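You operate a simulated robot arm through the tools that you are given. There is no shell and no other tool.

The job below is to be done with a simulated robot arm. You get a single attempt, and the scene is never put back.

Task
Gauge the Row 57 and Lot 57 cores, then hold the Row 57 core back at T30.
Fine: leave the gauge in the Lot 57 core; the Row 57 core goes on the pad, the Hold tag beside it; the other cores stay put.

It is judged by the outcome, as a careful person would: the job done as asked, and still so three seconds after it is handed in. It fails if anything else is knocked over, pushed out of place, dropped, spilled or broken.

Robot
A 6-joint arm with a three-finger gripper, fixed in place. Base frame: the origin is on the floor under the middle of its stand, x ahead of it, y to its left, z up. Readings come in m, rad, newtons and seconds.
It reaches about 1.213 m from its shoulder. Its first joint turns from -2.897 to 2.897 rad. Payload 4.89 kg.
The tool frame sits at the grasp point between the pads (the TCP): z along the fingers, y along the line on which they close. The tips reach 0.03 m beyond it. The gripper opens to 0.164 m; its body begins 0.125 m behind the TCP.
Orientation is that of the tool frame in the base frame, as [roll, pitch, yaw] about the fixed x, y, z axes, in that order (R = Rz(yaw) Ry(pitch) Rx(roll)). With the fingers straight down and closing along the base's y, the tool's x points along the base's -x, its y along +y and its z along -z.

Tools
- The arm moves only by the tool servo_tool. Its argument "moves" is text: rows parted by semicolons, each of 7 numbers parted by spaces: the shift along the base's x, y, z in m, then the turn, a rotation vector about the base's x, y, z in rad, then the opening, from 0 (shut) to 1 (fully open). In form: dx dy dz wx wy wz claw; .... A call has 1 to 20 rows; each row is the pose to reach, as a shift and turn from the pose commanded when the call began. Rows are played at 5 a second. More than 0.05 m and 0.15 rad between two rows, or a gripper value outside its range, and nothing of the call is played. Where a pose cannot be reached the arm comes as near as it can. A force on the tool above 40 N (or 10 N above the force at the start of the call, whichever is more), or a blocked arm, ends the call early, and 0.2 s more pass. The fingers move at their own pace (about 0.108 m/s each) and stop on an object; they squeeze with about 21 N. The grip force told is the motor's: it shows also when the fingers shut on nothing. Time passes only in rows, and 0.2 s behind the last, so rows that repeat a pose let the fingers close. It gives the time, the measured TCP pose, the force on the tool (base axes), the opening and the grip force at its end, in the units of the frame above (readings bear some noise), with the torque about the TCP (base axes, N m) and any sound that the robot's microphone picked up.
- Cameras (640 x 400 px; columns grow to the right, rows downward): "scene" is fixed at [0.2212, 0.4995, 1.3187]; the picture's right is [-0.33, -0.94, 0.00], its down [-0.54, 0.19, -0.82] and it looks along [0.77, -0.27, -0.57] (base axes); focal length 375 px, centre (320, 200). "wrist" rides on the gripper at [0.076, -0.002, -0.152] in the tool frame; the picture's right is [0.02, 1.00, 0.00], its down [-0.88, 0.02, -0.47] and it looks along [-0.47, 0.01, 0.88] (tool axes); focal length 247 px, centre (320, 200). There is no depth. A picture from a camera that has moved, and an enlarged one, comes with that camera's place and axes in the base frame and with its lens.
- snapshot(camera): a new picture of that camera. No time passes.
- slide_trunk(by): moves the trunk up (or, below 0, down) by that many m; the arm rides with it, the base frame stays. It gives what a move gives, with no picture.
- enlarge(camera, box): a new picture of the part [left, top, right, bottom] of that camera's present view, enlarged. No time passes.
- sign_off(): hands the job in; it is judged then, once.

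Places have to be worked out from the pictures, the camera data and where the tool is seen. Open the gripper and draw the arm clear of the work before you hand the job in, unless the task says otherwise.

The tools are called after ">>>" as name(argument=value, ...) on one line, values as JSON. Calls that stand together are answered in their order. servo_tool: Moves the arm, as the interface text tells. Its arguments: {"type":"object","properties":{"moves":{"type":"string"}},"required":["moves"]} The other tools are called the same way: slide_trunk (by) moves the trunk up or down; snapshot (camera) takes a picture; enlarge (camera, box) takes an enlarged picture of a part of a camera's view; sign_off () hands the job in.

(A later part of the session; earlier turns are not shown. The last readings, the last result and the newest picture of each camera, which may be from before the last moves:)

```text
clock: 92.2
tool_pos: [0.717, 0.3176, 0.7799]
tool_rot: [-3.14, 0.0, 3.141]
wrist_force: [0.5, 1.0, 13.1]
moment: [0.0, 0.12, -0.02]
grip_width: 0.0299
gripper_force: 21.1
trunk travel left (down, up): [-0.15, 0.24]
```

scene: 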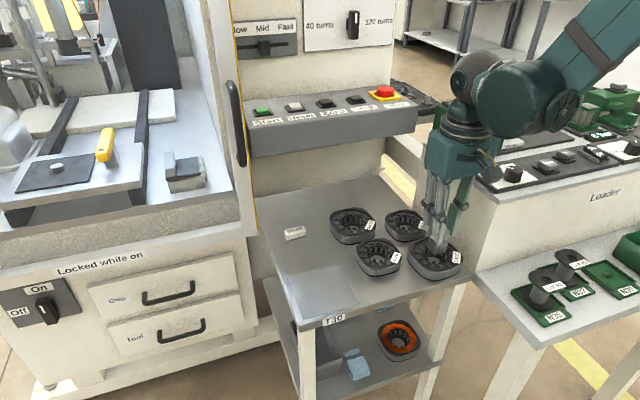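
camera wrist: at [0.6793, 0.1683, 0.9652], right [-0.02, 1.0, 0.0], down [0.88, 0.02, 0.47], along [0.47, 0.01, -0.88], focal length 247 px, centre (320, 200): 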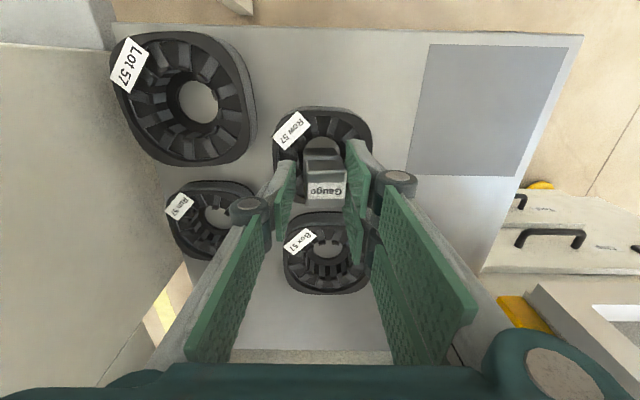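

Contact. I release, rise to ≈0.7925 for a shallower grip, and check.

>>> servo_tool(moves="0 0 0.001 0 0 0 0.1; 0 0 0.001 0 0 0 0.3; 0 0 0.001 0 0 0 0.45; 0 0 0.001 0 0 0 0.45; 0 0 0.007 0 0 0 0.45; 0 0 0.0125 0 0 0 0.45; 0 0 0.0125 0 0 0 0.45")

>>> enlarge(camera="wrist", box=[250, 120, 390, 210])

```text
clock: 93.8
tool_pos: [0.7167, 0.3188, 0.7925]
tool_rot: [-3.141, 0.0, 3.141]
wrist_force: [-0.8, -0.7, -0.7]
moment: [-0.02, 0.03, 0.01]
grip_width: 0.0738
gripper_force: 0.0
trunk travel left (down, up): [-0.15, 0.24]
```

```text
4.44 times, centred on (320, 165) of wrist
camera zoom: at [0.6404, 0.3171, 0.9447], right [-0.02, 1.0, 0.0], down [0.88, 0.02, 0.47], along [0.47, 0.01, -0.88], focal length 1098 px, centre (320, 356)
```

zoom: 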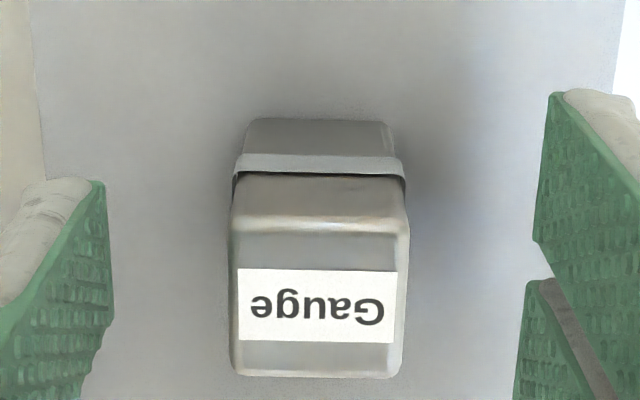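

Good stance. I regrip, lift, and carry the gauge to Lot 57 at about (0.7085, 0.056), stopping ~1 cm above its top.

>>> servo_tool(moves="0 0 0 0 0 0 0.25; 0 0 0 0 0 0 0.05; 0 0 0 0 0 0 0; 0 0 0 0 0 0 0; 0 0 0.02 0 0 0 0; 0 0 0.045 0 0 0 0; 0 0 0.07 0 0 0 0; -0.002 -0.044 0.07 0 0 0 0; -0.003 -0.088 0.07 0 0 0 0; -0.005 -0.132 0.07 0 0 0 0; -0.006 -0.176 0.07 0 0 0 0; -0.007 -0.22 0.07 0 0 0 0; -0.008 -0.262 0.07 0 0 0 0; -0.008 -0.262 0.055 0 0 0 0; -0.008 -0.262 0.043 0 0 0 0; -0.008 -0.262 0.043 0 0 0 0; -0.008 -0.262 0.043 0 0 0 0")

>>> enlarge(camera="wrist", box=[270, 105, 370, 170])

>>> enlarge(camera="scene", box=[412, 226, 458, 272])

```text
clock: 97.4
tool_pos: [0.7094, 0.0567, 0.8358]
tool_rot: [3.142, 0.001, 3.14]
wrist_force: [0.3, -0.4, -1.7]
moment: [0.02, 0.04, 0.0]
grip_width: 0.03
gripper_force: 21.0
trunk travel left (down, up): [-0.15, 0.24]
```

```text
6.15 times, centred on (320, 138) of wrist
camera zoom: at [0.6328, 0.0556, 0.988], right [-0.02, 1.0, 0.0], down [0.88, 0.02, 0.47], along [0.47, 0.01, -0.88], focal length 1520 px, centre (320, 585)
```

zoom: 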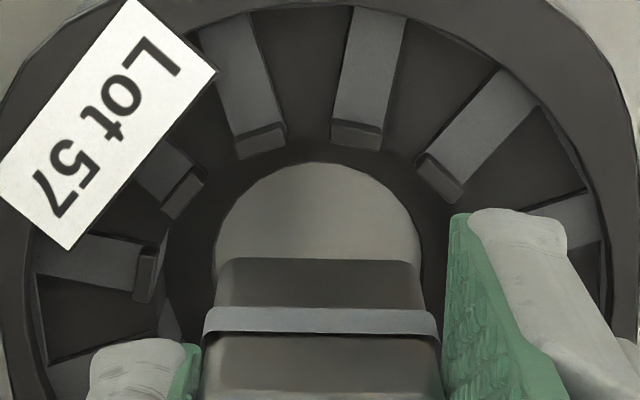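

```text
8.70 times, centred on (435, 249) of scene
camera zoom: at [0.2212, 0.4995, 1.3187], right [-0.33, -0.94, 0.0], down [-0.54, 0.19, -0.82], along [0.77, -0.27, -0.57], focal length 3261 px, centre (-680, -226)
```

zoom: 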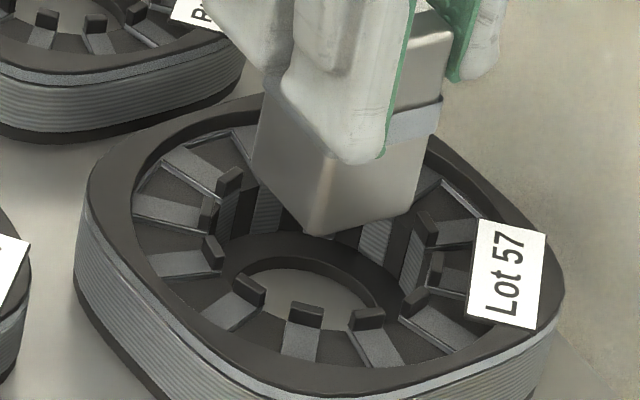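

Over Lot 57, centred on the hole by the wrist view. I descend gently through its top plane, in small steps.

>>> servo_tool(moves="0 0 -0.004 0 0 0 0; 0 0 -0.008 0 0 0 0; 0 0 -0.011 0 0 0 0; 0 0 -0.014 0 0 0 0; 0 0 -0.014 0 0 0 0")

```text
clock: 98.6
tool_pos: [0.7091, 0.0565, 0.8219]
tool_rot: [3.142, 0.001, 3.141]
wrist_force: [0.4, -0.5, -2.8]
moment: [0.0, 0.01, -0.02]
grip_width: 0.0299
gripper_force: 21.6
trunk travel left (down, up): [-0.15, 0.24]
```

Gauge bottom ≈0.7575, no contact. Further down in 1.5 mm steps.

>>> servo_tool(moves="0 0 -0.0015 0 0 0 0; 0 0 -0.003 0 0 0 0; 0 0 -0.0045 0 0 0 0; 0 0 -0.0045 0 0 0 0")

```text
clock: 99.6
tool_pos: [0.7095, 0.0571, 0.8177]
tool_rot: [3.141, 0.0, 3.141]
wrist_force: [-6.2, 2.5, 11.0]
moment: [0.1, 0.21, -0.01]
grip_width: 0.0299
gripper_force: 21.0
trunk travel left (down, up): [-0.15, 0.24]
```

Contact on the +x side now; it wants -x. I lift 3 mm, shift -1.3 mm in x, and lower again softly.

>>> servo_tool(moves="0 0 0.003 0 0 0 0; -0.0013 0.0002 0.003 0 0 0 0; -0.0013 0.0002 0.003 0 0 0 0; -0.0013 0.0002 0.001 0 0 0 0; -0.0013 0.0002 -0.0005 0 0 0 0; -0.0013 0.0002 -0.0015 0 0 0 0; -0.0013 0.0002 -0.0015 0 0 0 0")

```text
clock: 101.2
tool_pos: [0.7068, 0.056, 0.8152]
tool_rot: [3.141, 0.002, -3.142]
wrist_force: [3.1, 4.0, 14.0]
moment: [0.13, -0.05, 0.01]
grip_width: 0.03
gripper_force: 20.9
trunk travel left (down, up): [-0.15, 0.24]
```

Now it is pushed (+x, +y). The bracket puts Lot 57's centre near TCP (0.708, 0.0568). I lift 3 mm, shift +1 mm x, +0.6 mm y, and lower softly.

>>> servo_tool(moves="0 0 0.004 0 0 0 0; 0.0009 0.0007 0.004 0 0 0 0; 0.0009 0.0007 0.004 0 0 0 0; 0.0009 0.0007 0.002 0 0 0 0; 0.0009 0.0007 0.0005 0 0 0 0; 0.0009 0.0007 -0.0005 0 0 0 0; 0.0009 0.0007 -0.0015 0 0 0 0; 0.0009 0.0007 -0.0015 0 0 0 0")

>>> enlarge(camera="wrist", box=[270, 105, 370, 170])

>>> enlarge(camera="scene", box=[412, 226, 458, 272])

```text
clock: 103.0
tool_pos: [0.7077, 0.0583, 0.8154]
tool_rot: [-3.141, 0.0, -3.141]
wrist_force: [-1.4, 1.6, 13.3]
moment: [0.03, 0.01, 0.0]
grip_width: 0.0298
gripper_force: 20.9
trunk travel left (down, up): [-0.15, 0.24]
```

```text
6.15 times, centred on (320, 138) of wrist
camera zoom: at [0.6317, 0.0553, 0.9665], right [-0.02, 1.0, 0.0], down [0.88, 0.02, 0.47], along [0.47, 0.01, -0.88], focal length 1520 px, centre (320, 585)
```

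zoom: 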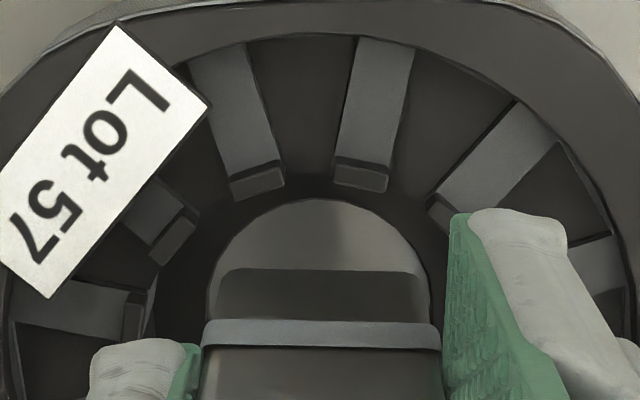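

```text
8.70 times, centred on (435, 249) of scene
camera zoom: at [0.2212, 0.4995, 1.3187], right [-0.33, -0.94, 0.0], down [-0.54, 0.19, -0.82], along [0.77, -0.27, -0.57], focal length 3261 px, centre (-680, -226)
```

zoom: 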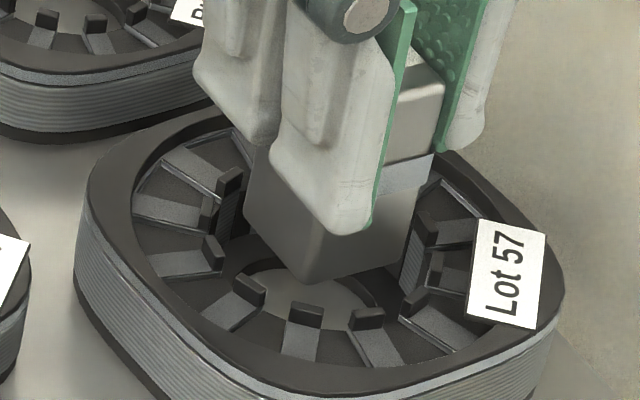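

It is blocked flat even centred at yaw 0, so orientation may matter. I lift 5 mm, turn the gauge 45° and test Lot 57 again softly.

>>> servo_tool(moves="0 0 0.005 0 0 0 0; 0 0 0.006 0 0 -0.14 0; 0 0 0.006 0 0 -0.28 0; 0 0 0.006 0 0 -0.42 0; 0 0 0.006 0 0 -0.56 0; 0 0 0.006 0 0 -0.7 0; 0 0 0.006 0 0 -0.785 0; 0 0 0.006 0 0 -0.785 0; 0 0 0.003 0 0 -0.785 0; 0 0 0.001 0 0 -0.785 0; 0 0 0 0 0 -0.785 0; 0 0 -0.001 0 0 -0.785 0; 0 0 -0.001 0 0 -0.785 0")

>>> enlarge(camera="scene", box=[412, 226, 458, 272])

>>> enlarge(camera="wrist", box=[270, 105, 370, 170])

```text
clock: 105.8
tool_pos: [0.7091, 0.056, 0.8133]
tool_rot: [3.141, 0.0, 2.356]
wrist_force: [-0.5, -0.2, -2.5]
moment: [-0.01, 0.03, 0.02]
grip_width: 0.0297
gripper_force: 21.1
trunk travel left (down, up): [-0.15, 0.24]
```

```text
8.70 times, centred on (435, 249) of scene
camera zoom: at [0.2212, 0.4995, 1.3187], right [-0.33, -0.94, 0.0], down [-0.54, 0.19, -0.82], along [0.77, -0.27, -0.57], focal length 3261 px, centre (-680, -226)
```

zoom: 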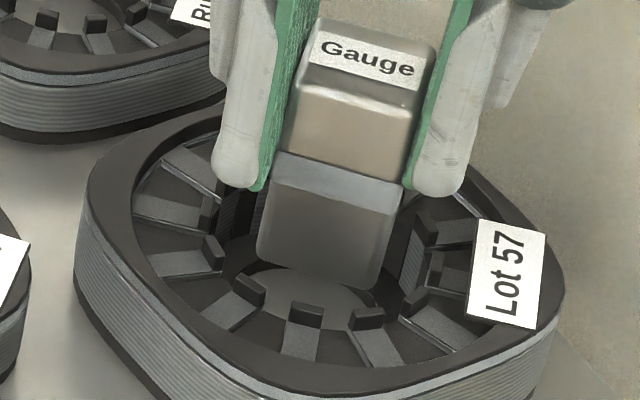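

```text
6.15 times, centred on (320, 138) of wrist
camera zoom: at [0.6537, 0.1104, 0.9653], right [0.69, 0.72, 0.0], down [0.64, -0.61, 0.47], along [0.34, -0.33, -0.88], focal length 1520 px, centre (320, 585)
```

zoom: 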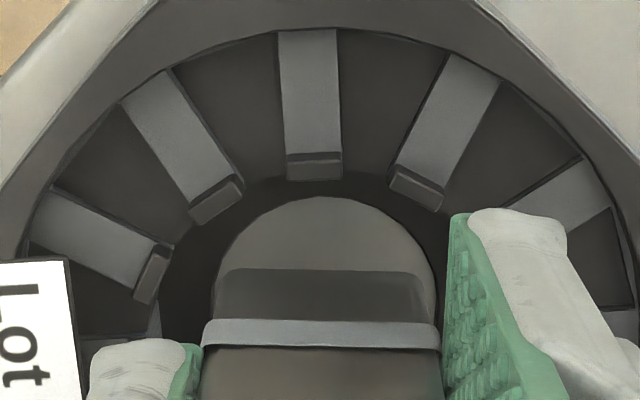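

No contact at this orientation although lower than before. I continue down in small steps.

>>> servo_tool(moves="0 0 -0.002 0 0 0 0; 0 0 -0.004 0 0 0 0; 0 0 -0.006 0 0 0 0; 0 0 -0.006 0 0 0 0")

>>> enlarge(camera="scene", box=[412, 226, 458, 272])

```text
clock: 106.8
tool_pos: [0.7096, 0.0573, 0.8065]
tool_rot: [3.141, 0.0, 2.355]
wrist_force: [-0.3, -0.6, -2.3]
moment: [0.0, -0.01, -0.02]
grip_width: 0.0297
gripper_force: 21.5
trunk travel left (down, up): [-0.15, 0.24]
```

```text
8.70 times, centred on (435, 249) of scene
camera zoom: at [0.2212, 0.4995, 1.3187], right [-0.33, -0.94, 0.0], down [-0.54, 0.19, -0.82], along [0.77, -0.27, -0.57], focal length 3261 px, centre (-680, -226)
```

zoom: 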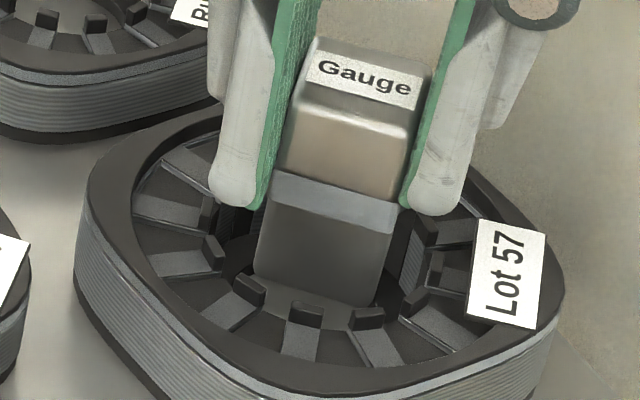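

It enters Lot 57 freely at 45°: orientation was the key. I take it out, re-seat it on the pad at this yaw for a fresh upright grip, and then do Row 57 first.

>>> servo_tool(moves="0 0 0.02 0 0 0 0; 0 0 0.045 0 0 0 0; 0 0 0.065 0 0 0 0; 0.001 0.044 0.065 0 0 0 0; 0.002 0.088 0.065 0 0 0 0; 0.003 0.132 0.065 0 0 0 0; 0.005 0.176 0.065 0 0 0 0; 0.007 0.22 0.065 0 0 0 0; 0.008 0.261 0.065 0 0 0 0; 0.008 0.261 0.03 0 0 0 0; 0.008 0.261 0.0 0 0 0 0; 0.008 0.261 -0.018 0 0 0 0; 0.008 0.261 -0.018 0 0 0 0")

>>> enlarge(camera="scene", box=[285, 230, 365, 310])

```text
clock: 109.6
tool_pos: [0.7155, 0.3179, 0.789]
tool_rot: [3.141, 0.001, 2.355]
wrist_force: [-0.3, 0.2, -2.9]
moment: [-0.01, 0.05, -0.03]
grip_width: 0.0297
gripper_force: 20.8
trunk travel left (down, up): [-0.15, 0.24]
```

```text
5.00 times, centred on (325, 270) of scene
camera zoom: at [0.2212, 0.4995, 1.3187], right [-0.33, -0.94, 0.0], down [-0.54, 0.19, -0.82], along [0.77, -0.27, -0.57], focal length 1875 px, centre (295, -150)
```

zoom: 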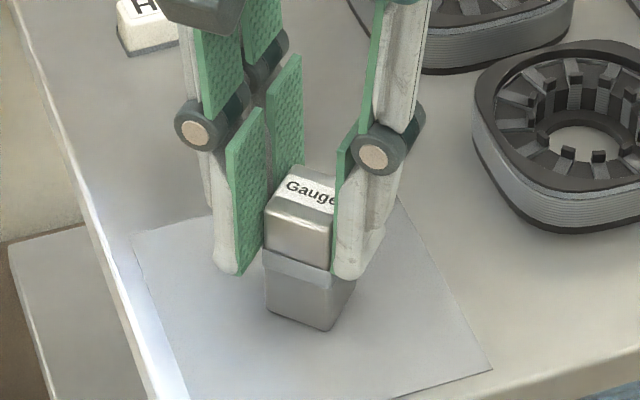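

I lower to the pad in small steps.

>>> servo_tool(moves="0 0 -0.002 0 0 0 0; 0 0 -0.0035 0 0 0 0; 0 0 -0.005 0 0 0 0; 0 0 -0.005 0 0 0 0")

```text
clock: 110.6
tool_pos: [0.7157, 0.3181, 0.7855]
tool_rot: [-3.141, 0.001, 2.357]
wrist_force: [-4.5, -3.5, 13.4]
moment: [-0.04, 0.17, 0.0]
grip_width: 0.0297
gripper_force: 20.3
trunk travel left (down, up): [-0.15, 0.24]
```

Contact. I release, rise to about 0.7925, and check the gauge's seat.

>>> servo_tool(moves="0 0 0.001 0 0 0 0.1; 0 0 0.001 0 0 0 0.3; 0 0 0.001 0 0 0 0.45; 0 0 0.001 0 0 0 0.45; 0 0 0.005 0 0 0 0.45; 0 0 0.0085 0 0 0 0.45; 0 0 0.0085 0 0 0 0.45")

>>> enlarge(camera="wrist", box=[250, 120, 390, 210])

```text
clock: 112.2
tool_pos: [0.7168, 0.3181, 0.7931]
tool_rot: [-3.14, 0.0, 2.357]
wrist_force: [-0.4, 0.5, -0.1]
moment: [-0.01, -0.02, 0.0]
grip_width: 0.0739
gripper_force: 0.1
trunk travel left (down, up): [-0.15, 0.24]
```

```text
4.44 times, centred on (320, 165) of wrist
camera zoom: at [0.6617, 0.3713, 0.9454], right [0.69, 0.72, 0.0], down [0.64, -0.61, 0.47], along [0.34, -0.33, -0.88], focal length 1098 px, centre (320, 356)
```

zoom: 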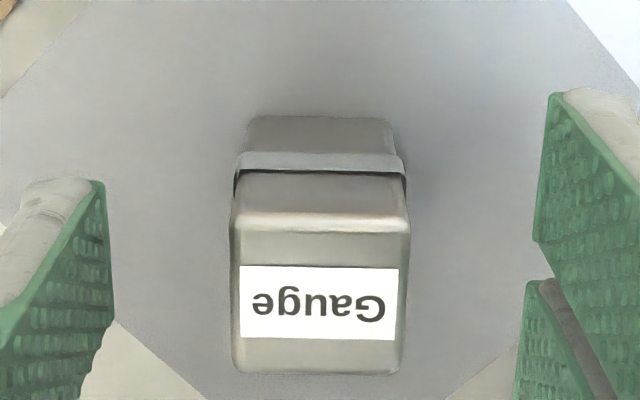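

The gauge is square and centred in the grip. I regrip, lift, and carry it over Row 57 at (0.756, 0.171) with the 45° yaw.

>>> servo_tool(moves="0 0 0 0 0 0 0.25; 0 0 0 0 0 0 0.05; 0 0 0 0 0 0 0; 0 0 0 0 0 0 0; 0 0 0.02 0 0 0 0; 0 0 0.045 0 0 0 0; 0 0 0.07 0 0 0 0; 0.01 -0.037 0.07 0 0 0 0; 0.02 -0.074 0.07 0 0 0 0; 0.03 -0.111 0.07 0 0 0 0; 0.0393 -0.1472 0.07 0 0 0 0; 0.0393 -0.1472 0.05 0 0 0 0; 0.0393 -0.1472 0.034 0 0 0 0; 0.0393 -0.1472 0.034 0 0 0 0; 0.0393 -0.1472 0.034 0 0 0 0")

>>> enlarge(camera="wrist", box=[280, 115, 360, 165])

>>> enlarge(camera="scene", box=[358, 226, 398, 266])

```text
clock: 115.4
tool_pos: [0.7561, 0.1722, 0.8284]
tool_rot: [-3.14, 0.002, 2.357]
wrist_force: [0.6, 0.0, -1.8]
moment: [0.04, 0.05, 0.02]
grip_width: 0.0299
gripper_force: 20.8
trunk travel left (down, up): [-0.15, 0.24]
```

```text
8.00 times, centred on (320, 140) of wrist
camera zoom: at [0.7002, 0.2252, 0.9803], right [0.69, 0.72, 0.0], down [0.64, -0.61, 0.47], along [0.34, -0.33, -0.88], focal length 1976 px, centre (320, 680)
```

zoom: 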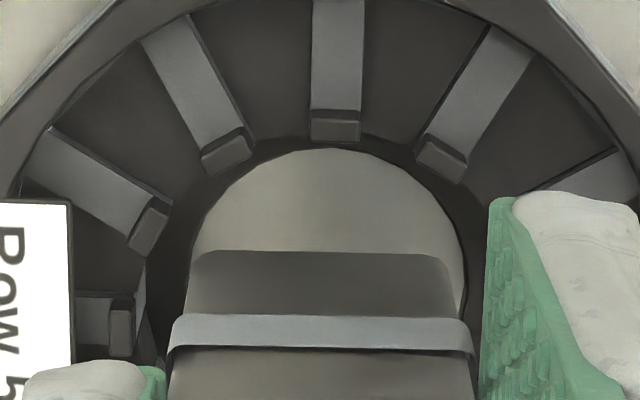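

```text
10.00 times, centred on (378, 246) of scene
camera zoom: at [0.2212, 0.4995, 1.3187], right [-0.33, -0.94, 0.0], down [-0.54, 0.19, -0.82], along [0.77, -0.27, -0.57], focal length 3750 px, centre (-260, -260)
```

zoom: 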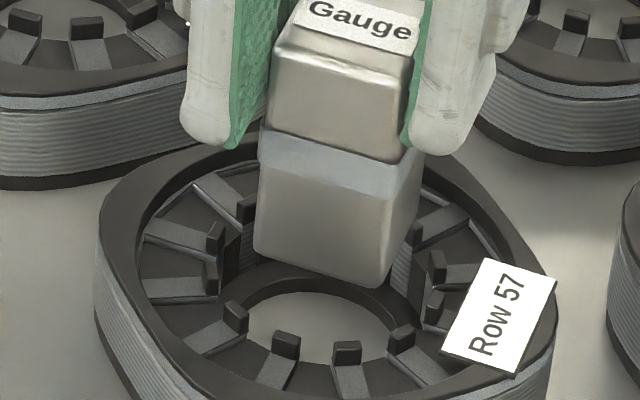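

By the wrist view the gauge needs about +1 mm along (+x,+y). I shift (0.6, 0.9) mm and lower softly through the plane.

>>> servo_tool(moves="0.0006 0.0009 0 0 0 0 0; 0.0006 0.0009 -0.003 0 0 0 0; 0.0006 0.0009 -0.006 0 0 0 0; 0.0006 0.0009 -0.008 0 0 0 0; 0.0006 0.0009 -0.0095 0 0 0 0; 0.0006 0.0009 -0.011 0 0 0 0; 0.0006 0.0009 -0.011 0 0 0 0")

```text
clock: 117.0
tool_pos: [0.7563, 0.1714, 0.8136]
tool_rot: [3.141, 0.001, 2.355]
wrist_force: [0.0, 0.3, -2.2]
moment: [-0.03, 0.03, 0.01]
grip_width: 0.0299
gripper_force: 21.0
trunk travel left (down, up): [-0.15, 0.24]
```

No contact with the bottom at ≈0.7486, already inside Row 57. I continue down gently.

>>> servo_tool(moves="0 0 -0.002 0 0 0 0; 0 0 -0.004 0 0 0 0; 0 0 -0.006 0 0 0 0; 0 0 -0.008 0 0 0 0; 0 0 -0.008 0 0 0 0")

>>> enlarge(camera="scene", box=[350, 215, 410, 275])

```text
clock: 118.2
tool_pos: [0.7566, 0.172, 0.8076]
tool_rot: [-3.139, 0.0, 2.357]
wrist_force: [-0.9, 0.5, -2.8]
moment: [0.01, -0.02, 0.01]
grip_width: 0.0298
gripper_force: 20.5
trunk travel left (down, up): [-0.15, 0.24]
```

```text
6.67 times, centred on (380, 245) of scene
camera zoom: at [0.2212, 0.4995, 1.3187], right [-0.33, -0.94, 0.0], down [-0.54, 0.19, -0.82], along [0.77, -0.27, -0.57], focal length 2500 px, centre (-80, -100)
```

zoom: 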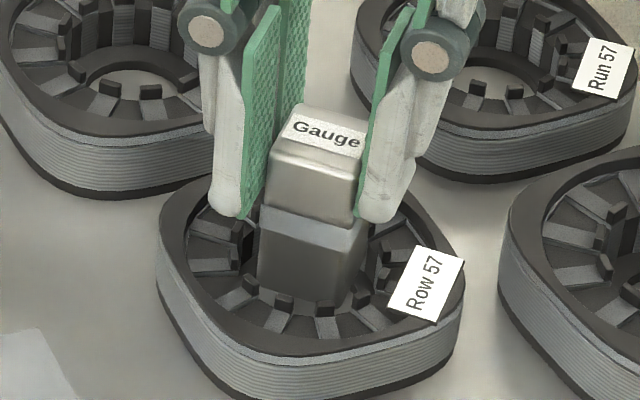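

The gauge is sliding into Row 57's bore. I go on down to its seat, watching the force.

>>> servo_tool(moves="0 0 -0.002 0 0 0 0; 0 0 -0.004 0 0 0 0; 0 0 -0.006 0 0 0 0; 0 0 -0.008 0 0 0 0; 0 0 -0.008 0 0 0 0")

```text
clock: 119.4
tool_pos: [0.7574, 0.1716, 0.8001]
tool_rot: [-3.141, -0.001, 2.356]
wrist_force: [-1.1, 0.5, -3.2]
moment: [0.0, 0.01, 0.0]
grip_width: 0.0297
gripper_force: 21.0
trunk travel left (down, up): [-0.15, 0.24]
```

Bottom ≈0.735 and still free. A few more millimetres in 1 mm steps.

>>> servo_tool(moves="0 0 -0.0015 0 0 0 0; 0 0 -0.003 0 0 0 0; 0 0 -0.004 0 0 0 0; 0 0 -0.005 0 0 0 0; 0 0 -0.005 0 0 0 0")

>>> enlarge(camera="scene", box=[350, 215, 410, 275])

```text
clock: 120.6
tool_pos: [0.7561, 0.172, 0.7938]
tool_rot: [3.141, 0.0, 2.356]
wrist_force: [-3.8, 6.7, 9.0]
moment: [0.28, 0.24, -0.01]
grip_width: 0.0297
gripper_force: 21.1
trunk travel left (down, up): [-0.15, 0.24]
```

```text
6.67 times, centred on (380, 245) of scene
camera zoom: at [0.2212, 0.4995, 1.3187], right [-0.33, -0.94, 0.0], down [-0.54, 0.19, -0.82], along [0.77, -0.27, -0.57], focal length 2500 px, centre (-80, -100)
```

zoom: 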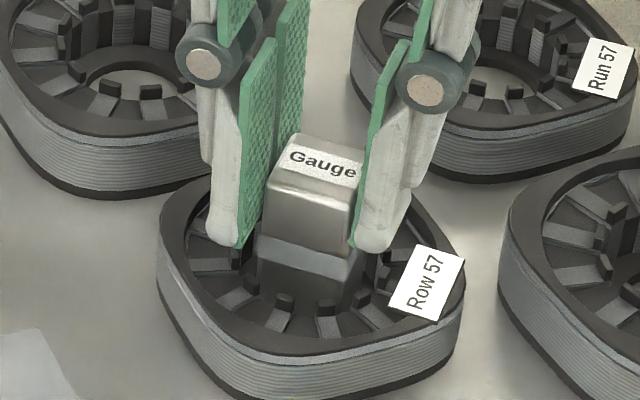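

Seated: bottom at ≈0.729 with contact. I release it in Row 57 and wait a moment, then look.

>>> servo_tool(moves="0 0 0.001 0 0 0 0.1; 0 0 0.001 0 0 0 0.2; 0 0 0.001 0 0 0 0.3; 0 0 0.001 0 0 0 0.32; 0 0 0.001 0 0 0 0.32; 0 0 0.006 0 0 0 0.32; 0 0 0.006 0 0 0 0.32; 0 0 0.006 0 0 0 0.32; 0 0 0.006 0 0 0 0.32; 0 0 0.006 0 0 0 0.32")

>>> enlarge(camera="scene", box=[350, 215, 410, 275])

>>> enlarge(camera="wrist", box=[250, 110, 390, 210])

```text
clock: 122.8
tool_pos: [0.757, 0.1718, 0.7995]
tool_rot: [3.141, 0.001, 2.356]
wrist_force: [0.3, -0.1, -0.3]
moment: [-0.04, -0.01, -0.02]
grip_width: 0.0524
gripper_force: 0.1
trunk travel left (down, up): [-0.15, 0.24]
```

```text
6.67 times, centred on (380, 245) of scene
camera zoom: at [0.2212, 0.4995, 1.3187], right [-0.33, -0.94, 0.0], down [-0.54, 0.19, -0.82], along [0.77, -0.27, -0.57], focal length 2500 px, centre (-80, -100)
```

zoom: 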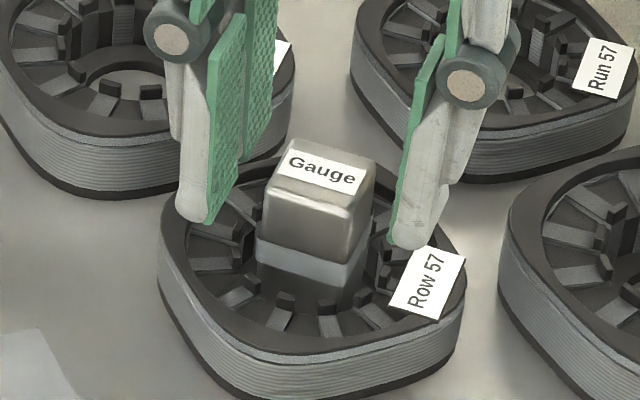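

```text
4.00 times, centred on (320, 160) of wrist
camera zoom: at [0.7015, 0.2242, 0.9526], right [0.69, 0.72, 0.0], down [0.64, -0.61, 0.47], along [0.34, -0.33, -0.88], focal length 988 px, centre (320, 360)
```

zoom: 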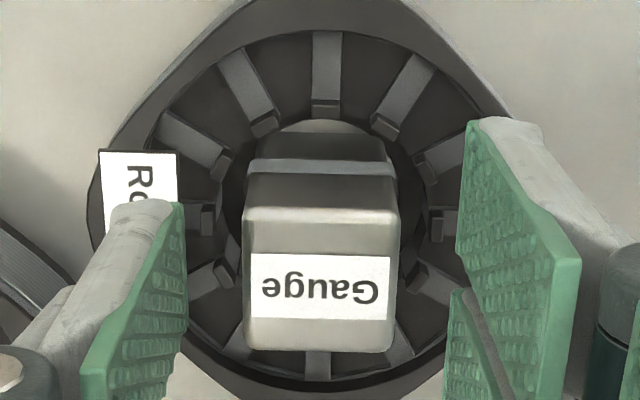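

Row 57 is gauged: the gauge stands upright in its bore. I regrip it and draw it straight up out of Row 57.

>>> servo_tool(moves="0 0 -0.004 0 0 0 0.32; 0 0 -0.006 0 0 0 0.25; 0 0 -0.006 0 0 0 0.1; 0 0 -0.006 0 0 0 0; 0 0 -0.006 0 0 0 0; 0 0 0.004 0 0 0 0; 0 0 0.014 0 0 0 0; 0 0 0.03 0 0 0 0; 0 0 0.05 0 0 0 0; 0 0 0.065 0 0 0 0; 0 0 0.065 0 0 0 0")

>>> enlarge(camera="scene", box=[330, 180, 480, 290])

>>> enlarge(camera="wrist", box=[250, 110, 390, 210])

```text
clock: 125.2
tool_pos: [0.7574, 0.1708, 0.8644]
tool_rot: [3.141, 0.0, 2.355]
wrist_force: [0.2, -0.9, -3.3]
moment: [0.01, -0.02, 0.02]
grip_width: 0.0297
gripper_force: 21.1
trunk travel left (down, up): [-0.15, 0.24]
```

```text
3.64 times, centred on (405, 235) of scene
camera zoom: at [0.2212, 0.4995, 1.3187], right [-0.33, -0.94, 0.0], down [-0.54, 0.19, -0.82], along [0.77, -0.27, -0.57], focal length 1364 px, centre (11, 73)
```

zoom: 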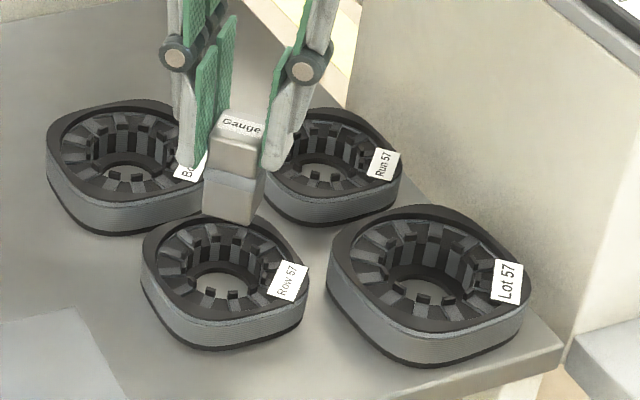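

```text
4.00 times, centred on (320, 160) of wrist
camera zoom: at [0.7017, 0.2242, 1.0175], right [0.69, 0.72, 0.0], down [0.64, -0.61, 0.47], along [0.34, -0.33, -0.88], focal length 988 px, centre (320, 360)
```

zoom: 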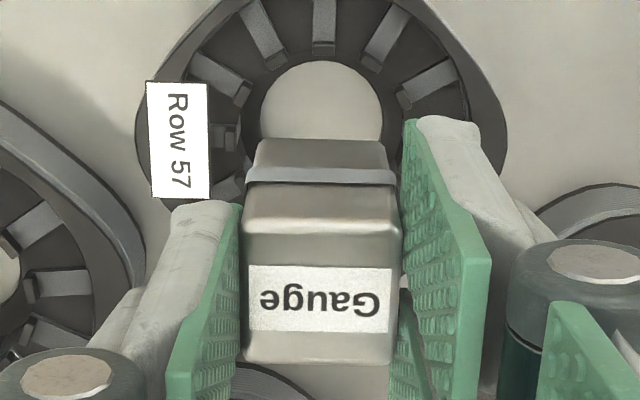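

Row 57 stayed put. I carry the gauge over to Lot 57 with the same yaw and stop ~1.5 cm above its top.

>>> servo_tool(moves="-0.016 -0.038 0 0 0 0 0; -0.032 -0.076 0 0 0 0 0; -0.048 -0.1145 0 0 0 0 0; -0.048 -0.1145 -0.015 0 0 0 0; -0.048 -0.1145 -0.028 0 0 0 0; -0.048 -0.1145 -0.028 0 0 0 0; -0.048 -0.1145 -0.028 0 0 0 0")

>>> enlarge(camera="wrist", box=[270, 105, 370, 170])

>>> enlarge(camera="scene", box=[405, 215, 465, 275])

```text
clock: 126.8
tool_pos: [0.7097, 0.0569, 0.8374]
tool_rot: [-3.141, 0.0, 2.356]
wrist_force: [0.5, -0.1, -2.3]
moment: [0.01, 0.02, 0.02]
grip_width: 0.0299
gripper_force: 20.4
trunk travel left (down, up): [-0.15, 0.24]
```

```text
6.15 times, centred on (320, 138) of wrist
camera zoom: at [0.6535, 0.1107, 0.9901], right [0.69, 0.72, 0.0], down [0.64, -0.61, 0.47], along [0.34, -0.33, -0.88], focal length 1520 px, centre (320, 585)
```

zoom: 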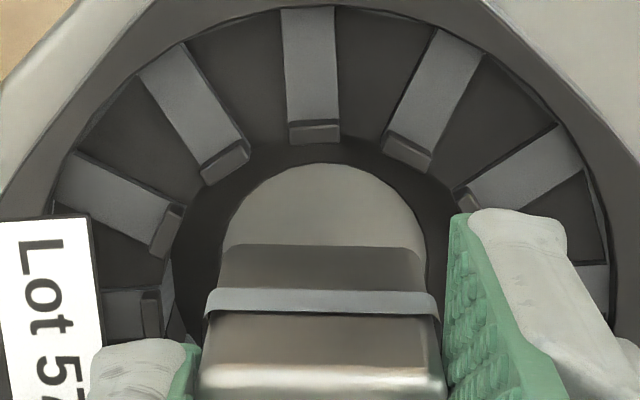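

```text
6.67 times, centred on (435, 245) of scene
camera zoom: at [0.2212, 0.4995, 1.3187], right [-0.33, -0.94, 0.0], down [-0.54, 0.19, -0.82], along [0.77, -0.27, -0.57], focal length 2500 px, centre (-447, -100)
```

zoom: 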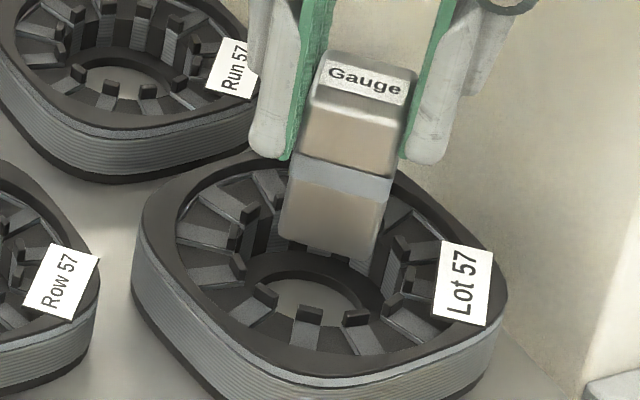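

Alignment is within ~1.5 mm and Lot 57 has more room. I nudge +0.6 mm in x and lower gently.

>>> servo_tool(moves="0.0006 0 -0.004 0 0 0 0; 0.0006 0 -0.008 0 0 0 0; 0.0006 0 -0.012 0 0 0 0; 0.0006 0 -0.016 0 0 0 0; 0.0006 0 -0.02 0 0 0 0; 0.0006 0 -0.024 0 0 0 0; 0.0006 0 -0.024 0 0 0 0")

```text
clock: 128.4
tool_pos: [0.7088, 0.059, 0.8133]
tool_rot: [3.14, 0.001, 2.357]
wrist_force: [0.6, 1.0, -2.3]
moment: [0.01, -0.01, -0.01]
grip_width: 0.0298
gripper_force: 20.7
trunk travel left (down, up): [-0.15, 0.24]
```

No contact with the bottom at ≈0.749: it is entering. I keep lowering.

>>> servo_tool(moves="0 0 -0.003 0 0 0 0; 0 0 -0.006 0 0 0 0; 0 0 -0.009 0 0 0 0; 0 0 -0.012 0 0 0 0; 0 0 -0.012 0 0 0 0")

>>> enlarge(camera="scene", box=[405, 215, 465, 275])

```text
clock: 129.6
tool_pos: [0.7091, 0.0569, 0.8024]
tool_rot: [-3.141, 0.0, 2.355]
wrist_force: [0.0, -0.5, -1.9]
moment: [0.0, -0.03, -0.01]
grip_width: 0.0301
gripper_force: 21.6
trunk travel left (down, up): [-0.15, 0.24]
```

```text
6.67 times, centred on (435, 245) of scene
camera zoom: at [0.2212, 0.4995, 1.3187], right [-0.33, -0.94, 0.0], down [-0.54, 0.19, -0.82], along [0.77, -0.27, -0.57], focal length 2500 px, centre (-447, -100)
```

zoom: 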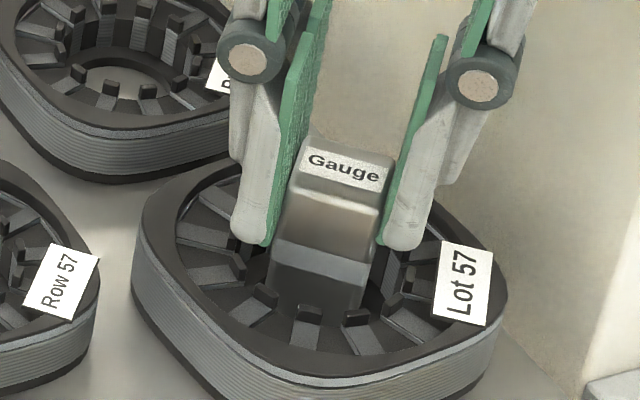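

The gauge is well inside Lot 57. I lower the last centimetre in small steps to its seat.

>>> servo_tool(moves="0 0 -0.003 0 0 0 0; 0 0 -0.005 0 0 0 0; 0 0 -0.0065 0 0 0 0; 0 0 -0.008 0 0 0 0; 0 0 -0.009 0 0 0 0; 0 0 -0.009 0 0 0 0")

```text
clock: 131.0
tool_pos: [0.7087, 0.0578, 0.7923]
tool_rot: [3.141, 0.001, 2.356]
wrist_force: [5.6, -0.5, 13.8]
moment: [-0.03, -0.17, 0.0]
grip_width: 0.0298
gripper_force: 20.9
trunk travel left (down, up): [-0.15, 0.24]
```

Seated in Lot 57. I release, rise straight up, and check.

>>> servo_tool(moves="0 0 0.0015 0 0 0 0.1; 0 0 0.0015 0 0 0 0.2; 0 0 0.0015 0 0 0 0.3; 0 0 0.0015 0 0 0 0.34; 0 0 0.0015 0 0 0 0.34; 0 0 0.008 0 0 0 0.34; 0 0 0.02 0 0 0 0.34; 0 0 0.045 0 0 0 0.34; 0 0 0.075 0 0 0 0.34; 0 0 0.1 0 0 0 0.34; 0 0 0.1 0 0 0 0.34")

>>> enlarge(camera="scene", box=[330, 180, 480, 290])

>>> snapshot(camera="wrist")

```text
clock: 133.4
tool_pos: [0.7078, 0.0578, 0.893]
tool_rot: [-3.141, 0.001, 2.357]
wrist_force: [0.3, -0.4, -0.2]
moment: [-0.04, -0.02, 0.0]
grip_width: 0.0557
gripper_force: 0.0
trunk travel left (down, up): [-0.15, 0.24]
```

```text
3.64 times, centred on (405, 235) of scene
camera zoom: at [0.2212, 0.4995, 1.3187], right [-0.33, -0.94, 0.0], down [-0.54, 0.19, -0.82], along [0.77, -0.27, -0.57], focal length 1364 px, centre (11, 73)
```

zoom: 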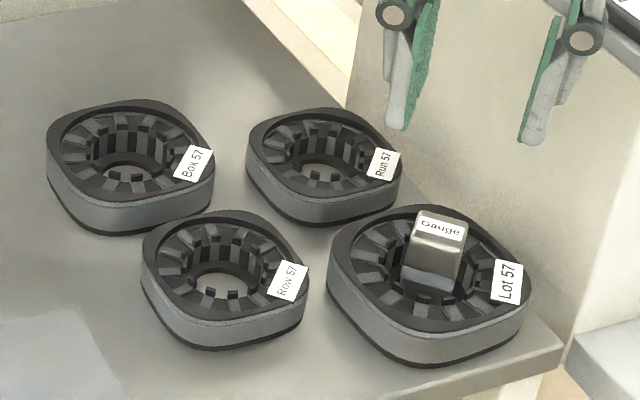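

```text
taken
camera wrist: at [0.6525, 0.1108, 1.0464], right [0.69, 0.72, 0.0], down [0.64, -0.61, 0.47], along [0.34, -0.33, -0.88], focal length 247 px, centre (320, 200)
```

wrist: 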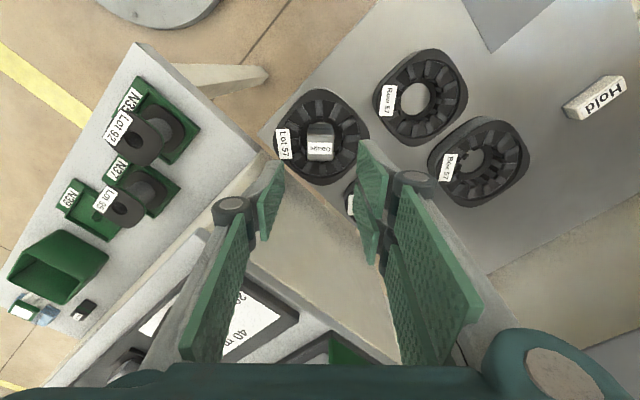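

The gauge stands in Lot 57. Next, Row 57: I turn the hand back to yaw 0 and move above (0.766, 0.171) with a ~100 mm opening, so the single finger can use the gap between Lot 57 and Run 57.

>>> servo_tool(moves="0.01 0.02 0.005 0 0 0.14 0.4; 0.02 0.04 0.005 0 0 0.28 0.45; 0.03 0.06 0.005 0 0 0.42 0.5; 0.04 0.08 0.005 0 0 0.56 0.55; 0.05 0.1 0.005 0 0 0.7 0.61; 0.058 0.113 0.005 0 0 0.785 0.61; 0.058 0.113 0.005 0 0 0.785 0.61; 0.058 0.113 0.005 0 0 0.785 0.61")

>>> snapshot(camera="wrist")

>>> enlarge(camera="wrist", box=[200, 60, 440, 220])

```text
clock: 135.2
tool_pos: [0.7671, 0.171, 0.8972]
tool_rot: [3.141, 0.001, 3.141]
wrist_force: [-0.4, -0.5, -0.1]
moment: [-0.03, 0.02, -0.02]
grip_width: 0.0998
gripper_force: 0.0
trunk travel left (down, up): [-0.15, 0.24]
```

```text
taken
camera wrist: at [0.6912, 0.1698, 1.0504], right [-0.02, 1.0, 0.0], down [0.88, 0.02, 0.47], along [0.47, 0.01, -0.88], focal length 247 px, centre (320, 200)
```

wrist: 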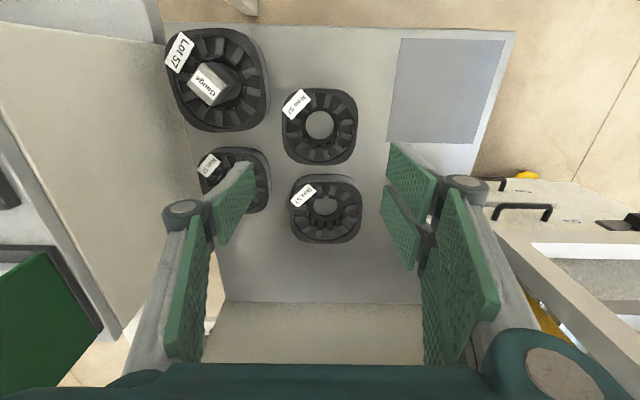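

```text
2.50 times, centred on (320, 140) of wrist
camera zoom: at [0.6912, 0.1698, 1.0504], right [-0.02, 1.0, 0.0], down [0.88, 0.02, 0.47], along [0.47, 0.01, -0.88], focal length 617 px, centre (320, 350)
```

zoom: 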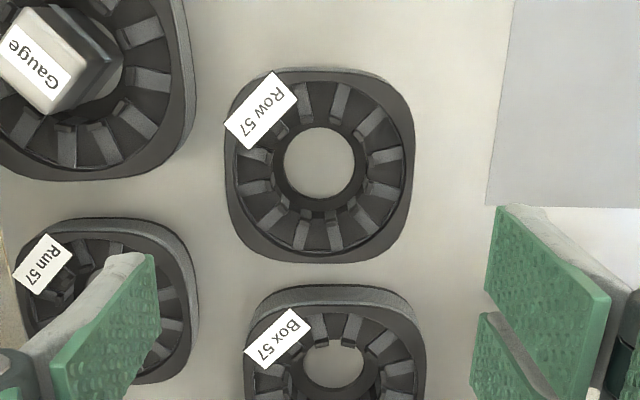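

Row 57 spans x 0.711–0.800, y 0.126–0.216 (centre 0.755, 0.171); the gap to Lot 57/Run 57 leaves ≥9 mm for the single finger at x≈0.763. I descend to just above the core top and check.

>>> servo_tool(moves="-0.002 0 -0.03 0 0 0 0.61; -0.004 0 -0.06 0 0 0 0.61; -0.004 0 -0.085 0 0 0 0.61; -0.004 0 -0.1 0 0 0 0.61; -0.004 0 -0.1 0 0 0 0.61; -0.004 0 -0.1 0 0 0 0.61")

>>> enlarge(camera="scene", box=[320, 170, 480, 290])

>>> snapshot(camera="wrist")

```text
clock: 136.6
tool_pos: [0.7615, 0.1707, 0.799]
tool_rot: [3.14, 0.001, -3.142]
wrist_force: [-0.9, -0.1, 0.0]
moment: [-0.01, 0.03, -0.01]
grip_width: 0.0999
gripper_force: 0.0
trunk travel left (down, up): [-0.15, 0.24]
```

```text
3.33 times, centred on (400, 230) of scene
camera zoom: at [0.2212, 0.4995, 1.3187], right [-0.33, -0.94, 0.0], down [-0.54, 0.19, -0.82], along [0.77, -0.27, -0.57], focal length 1250 px, centre (53, 100)
```

zoom: 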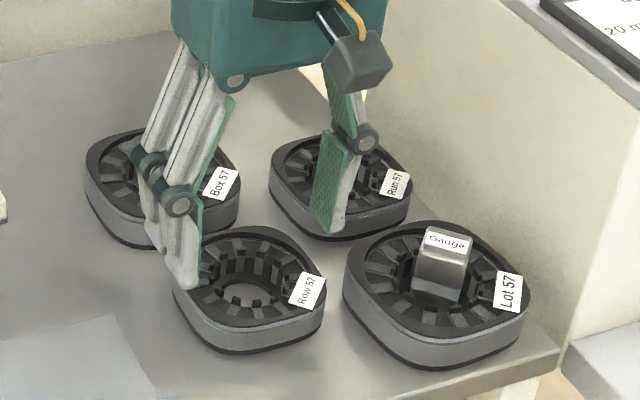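

```text
taken
camera wrist: at [0.6851, 0.1698, 0.9512], right [-0.02, 1.0, 0.0], down [0.88, 0.02, 0.47], along [0.47, 0.01, -0.88], focal length 247 px, centre (320, 200)
```

wrist: 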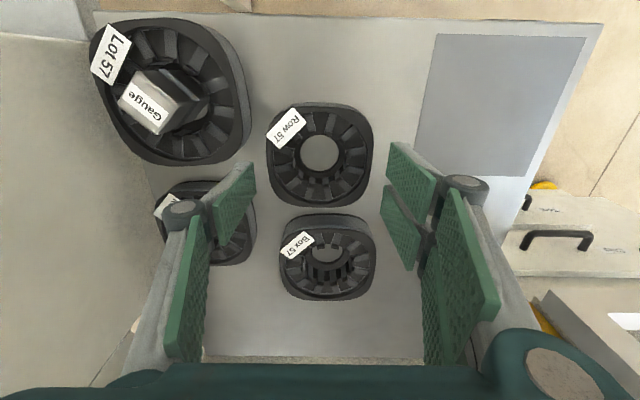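

The fingers straddle Row 57 evenly. I lower them around it in steps, watching for any touch.

>>> servo_tool(moves="0 0 -0.008 0 0 0 0.61; 0 0 -0.016 0 0 0 0.61; 0 0 -0.022 0 0 0 0.61; 0 0 -0.028 0 0 0 0.61; 0 0 -0.033 0 0 0 0.61; 0 0 -0.036 0 0 0 0.61; 0 0 -0.036 0 0 0 0.61")

>>> enlarge(camera="scene", box=[320, 180, 470, 290])

>>> enlarge(camera="wrist", box=[130, 60, 450, 260])

```text
clock: 138.2
tool_pos: [0.7624, 0.169, 0.762]
tool_rot: [3.141, 0.0, 3.141]
wrist_force: [1.1, 0.5, -0.4]
moment: [0.02, 0.0, 0.03]
grip_width: 0.1
gripper_force: 0.1
trunk travel left (down, up): [-0.15, 0.24]
```

```text
3.64 times, centred on (395, 235) of scene
camera zoom: at [0.2212, 0.4995, 1.3187], right [-0.33, -0.94, 0.0], down [-0.54, 0.19, -0.82], along [0.77, -0.27, -0.57], focal length 1364 px, centre (47, 73)
```

zoom: 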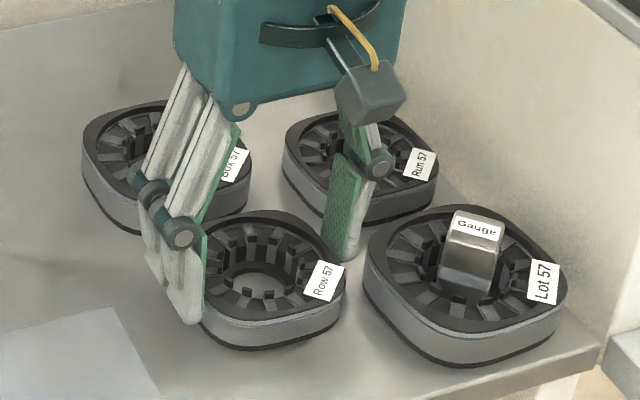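

```text
2.00 times, centred on (290, 160) of wrist
camera zoom: at [0.6859, 0.1688, 0.9141], right [-0.02, 1.0, 0.0], down [0.88, 0.02, 0.47], along [0.47, 0.01, -0.88], focal length 494 px, centre (380, 280)
```

zoom: 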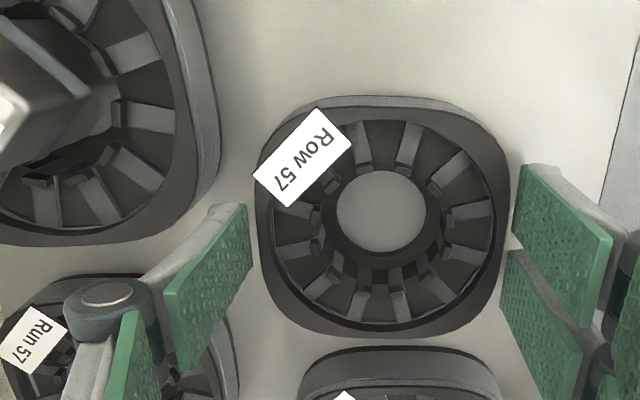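

The fingers are down around Row 57 with no contact and clear of Lot 57 and Run 57. I close on it.

>>> servo_tool(moves="0 0 0 0 0 0 0.56; 0 0 0 0 0 0 0.5; 0 0 0 0 0 0 0.4; 0 0 0 0 0 0 0.4; 0 0 0 0 0 0 0.4")

>>> enlarge(camera="wrist", box=[130, 60, 450, 260])

```text
clock: 139.4
tool_pos: [0.762, 0.1694, 0.7622]
tool_rot: [3.139, 0.0, 3.141]
wrist_force: [-0.8, 0.4, 1.0]
moment: [0.19, 0.05, 0.01]
grip_width: 0.0915
gripper_force: 21.0
trunk travel left (down, up): [-0.15, 0.24]
```

```text
2.00 times, centred on (290, 160) of wrist
camera zoom: at [0.6859, 0.1689, 0.9142], right [-0.02, 1.0, 0.0], down [0.88, 0.02, 0.47], along [0.47, 0.01, -0.88], focal length 494 px, centre (380, 280)
```

zoom: 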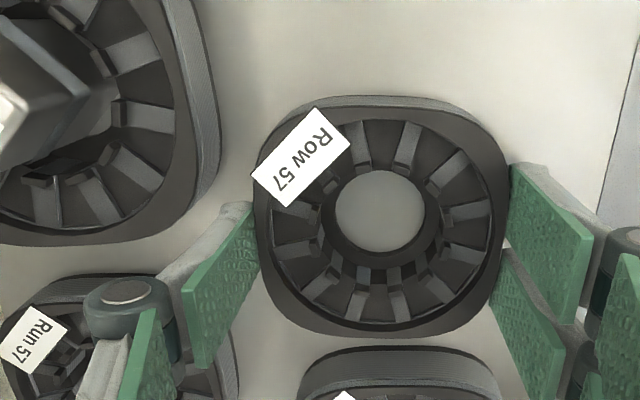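

Gripped at 91.5 mm, 21 N. I lift 15 mm slowly and check that it hangs level.

>>> servo_tool(moves="0 0 0.003 0 0 0 0.4; 0 0 0.007 0 0 0 0.4; 0 0 0.012 0 0 0 0.4; 0 0 0.018 0 0 0 0.4; 0 0 0.018 0 0 0 0.4")

>>> enlarge(camera="scene", box=[320, 180, 470, 290])

>>> enlarge(camera="wrist", box=[130, 60, 450, 260])

```text
clock: 140.6
tool_pos: [0.7628, 0.17, 0.7799]
tool_rot: [-3.141, -0.001, 3.14]
wrist_force: [-0.6, -0.7, -4.6]
moment: [0.0, 0.02, 0.06]
grip_width: 0.0918
gripper_force: 21.4
trunk travel left (down, up): [-0.15, 0.24]
```

```text
3.64 times, centred on (395, 235) of scene
camera zoom: at [0.2212, 0.4995, 1.3187], right [-0.33, -0.94, 0.0], down [-0.54, 0.19, -0.82], along [0.77, -0.27, -0.57], focal length 1364 px, centre (47, 73)
```

zoom: 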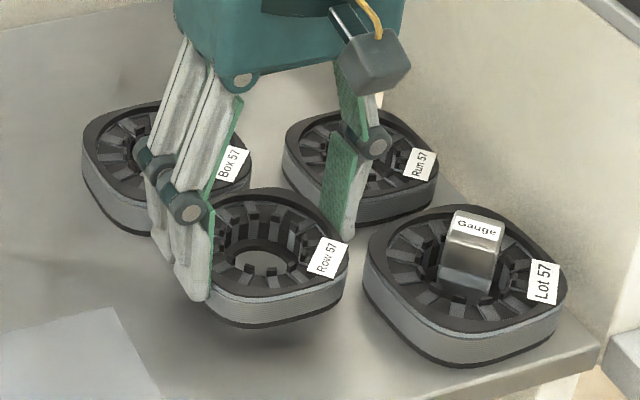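

```text
2.00 times, centred on (290, 160) of wrist
camera zoom: at [0.6861, 0.1694, 0.9327], right [-0.02, 1.0, 0.0], down [0.88, 0.02, 0.47], along [0.47, 0.01, -0.88], focal length 494 px, centre (380, 280)
```

zoom: 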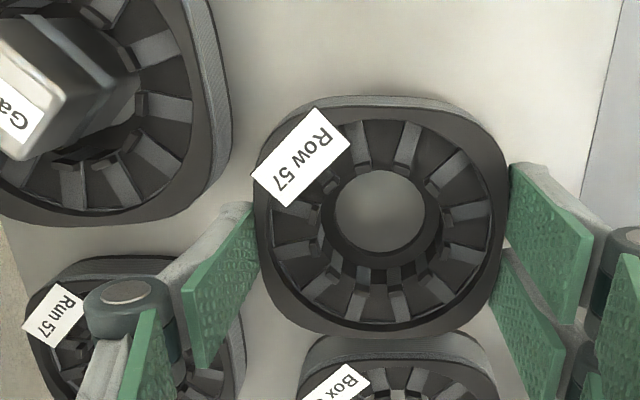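

It hangs level with ≈4.6 N. I raise it further and carry it over the pad (TCP ≈ (0.7228, 0.319)), stopping ~2 cm above.

>>> servo_tool(moves="0 0 0.02 0 0 0 0.4; 0 0 0.042 0 0 0 0.4; -0.01 0.037 0.045 0 0 0 0.4; -0.02 0.074 0.045 0 0 0 0.4; -0.03 0.111 0.045 0 0 0 0.4; -0.04 0.149 0.045 0 0 0 0.4; -0.04 0.149 0.025 0 0 0 0.4; -0.04 0.149 0.008 0 0 0 0.4; -0.04 0.149 0.008 0 0 0 0.4; -0.04 0.149 0.008 0 0 0 0.4")

>>> snapshot(camera="wrist")

>>> enlarge(camera="scene", box=[250, 200, 400, 330])

```text
clock: 142.8
tool_pos: [0.7217, 0.3185, 0.7858]
tool_rot: [3.141, 0.0, 3.141]
wrist_force: [-0.6, 0.9, -4.9]
moment: [-0.02, 0.0, -0.02]
grip_width: 0.0919
gripper_force: 20.7
trunk travel left (down, up): [-0.15, 0.24]
```

```text
taken
camera wrist: at [0.6464, 0.3185, 0.9381], right [-0.02, 1.0, 0.0], down [0.88, 0.02, 0.47], along [0.47, 0.01, -0.88], focal length 247 px, centre (320, 200)
```

wrist: 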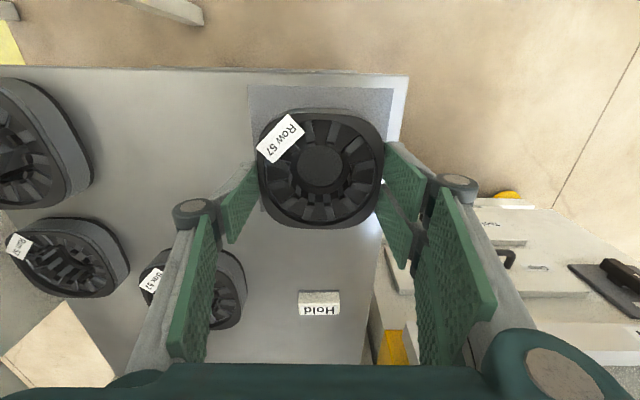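

```text
3.08 times, centred on (325, 265) of scene
camera zoom: at [0.2212, 0.4995, 1.3187], right [-0.33, -0.94, 0.0], down [-0.54, 0.19, -0.82], along [0.77, -0.27, -0.57], focal length 1154 px, centre (305, 0)
```

zoom: 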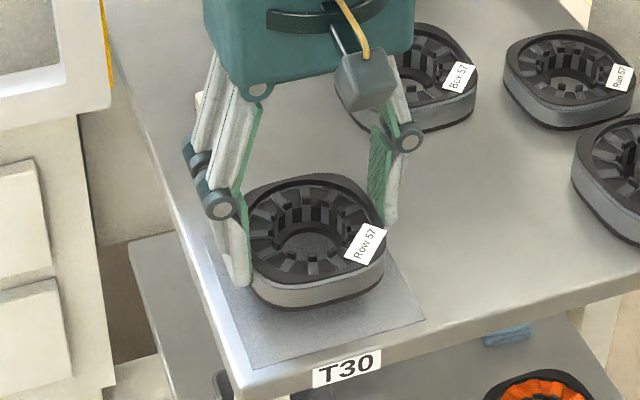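

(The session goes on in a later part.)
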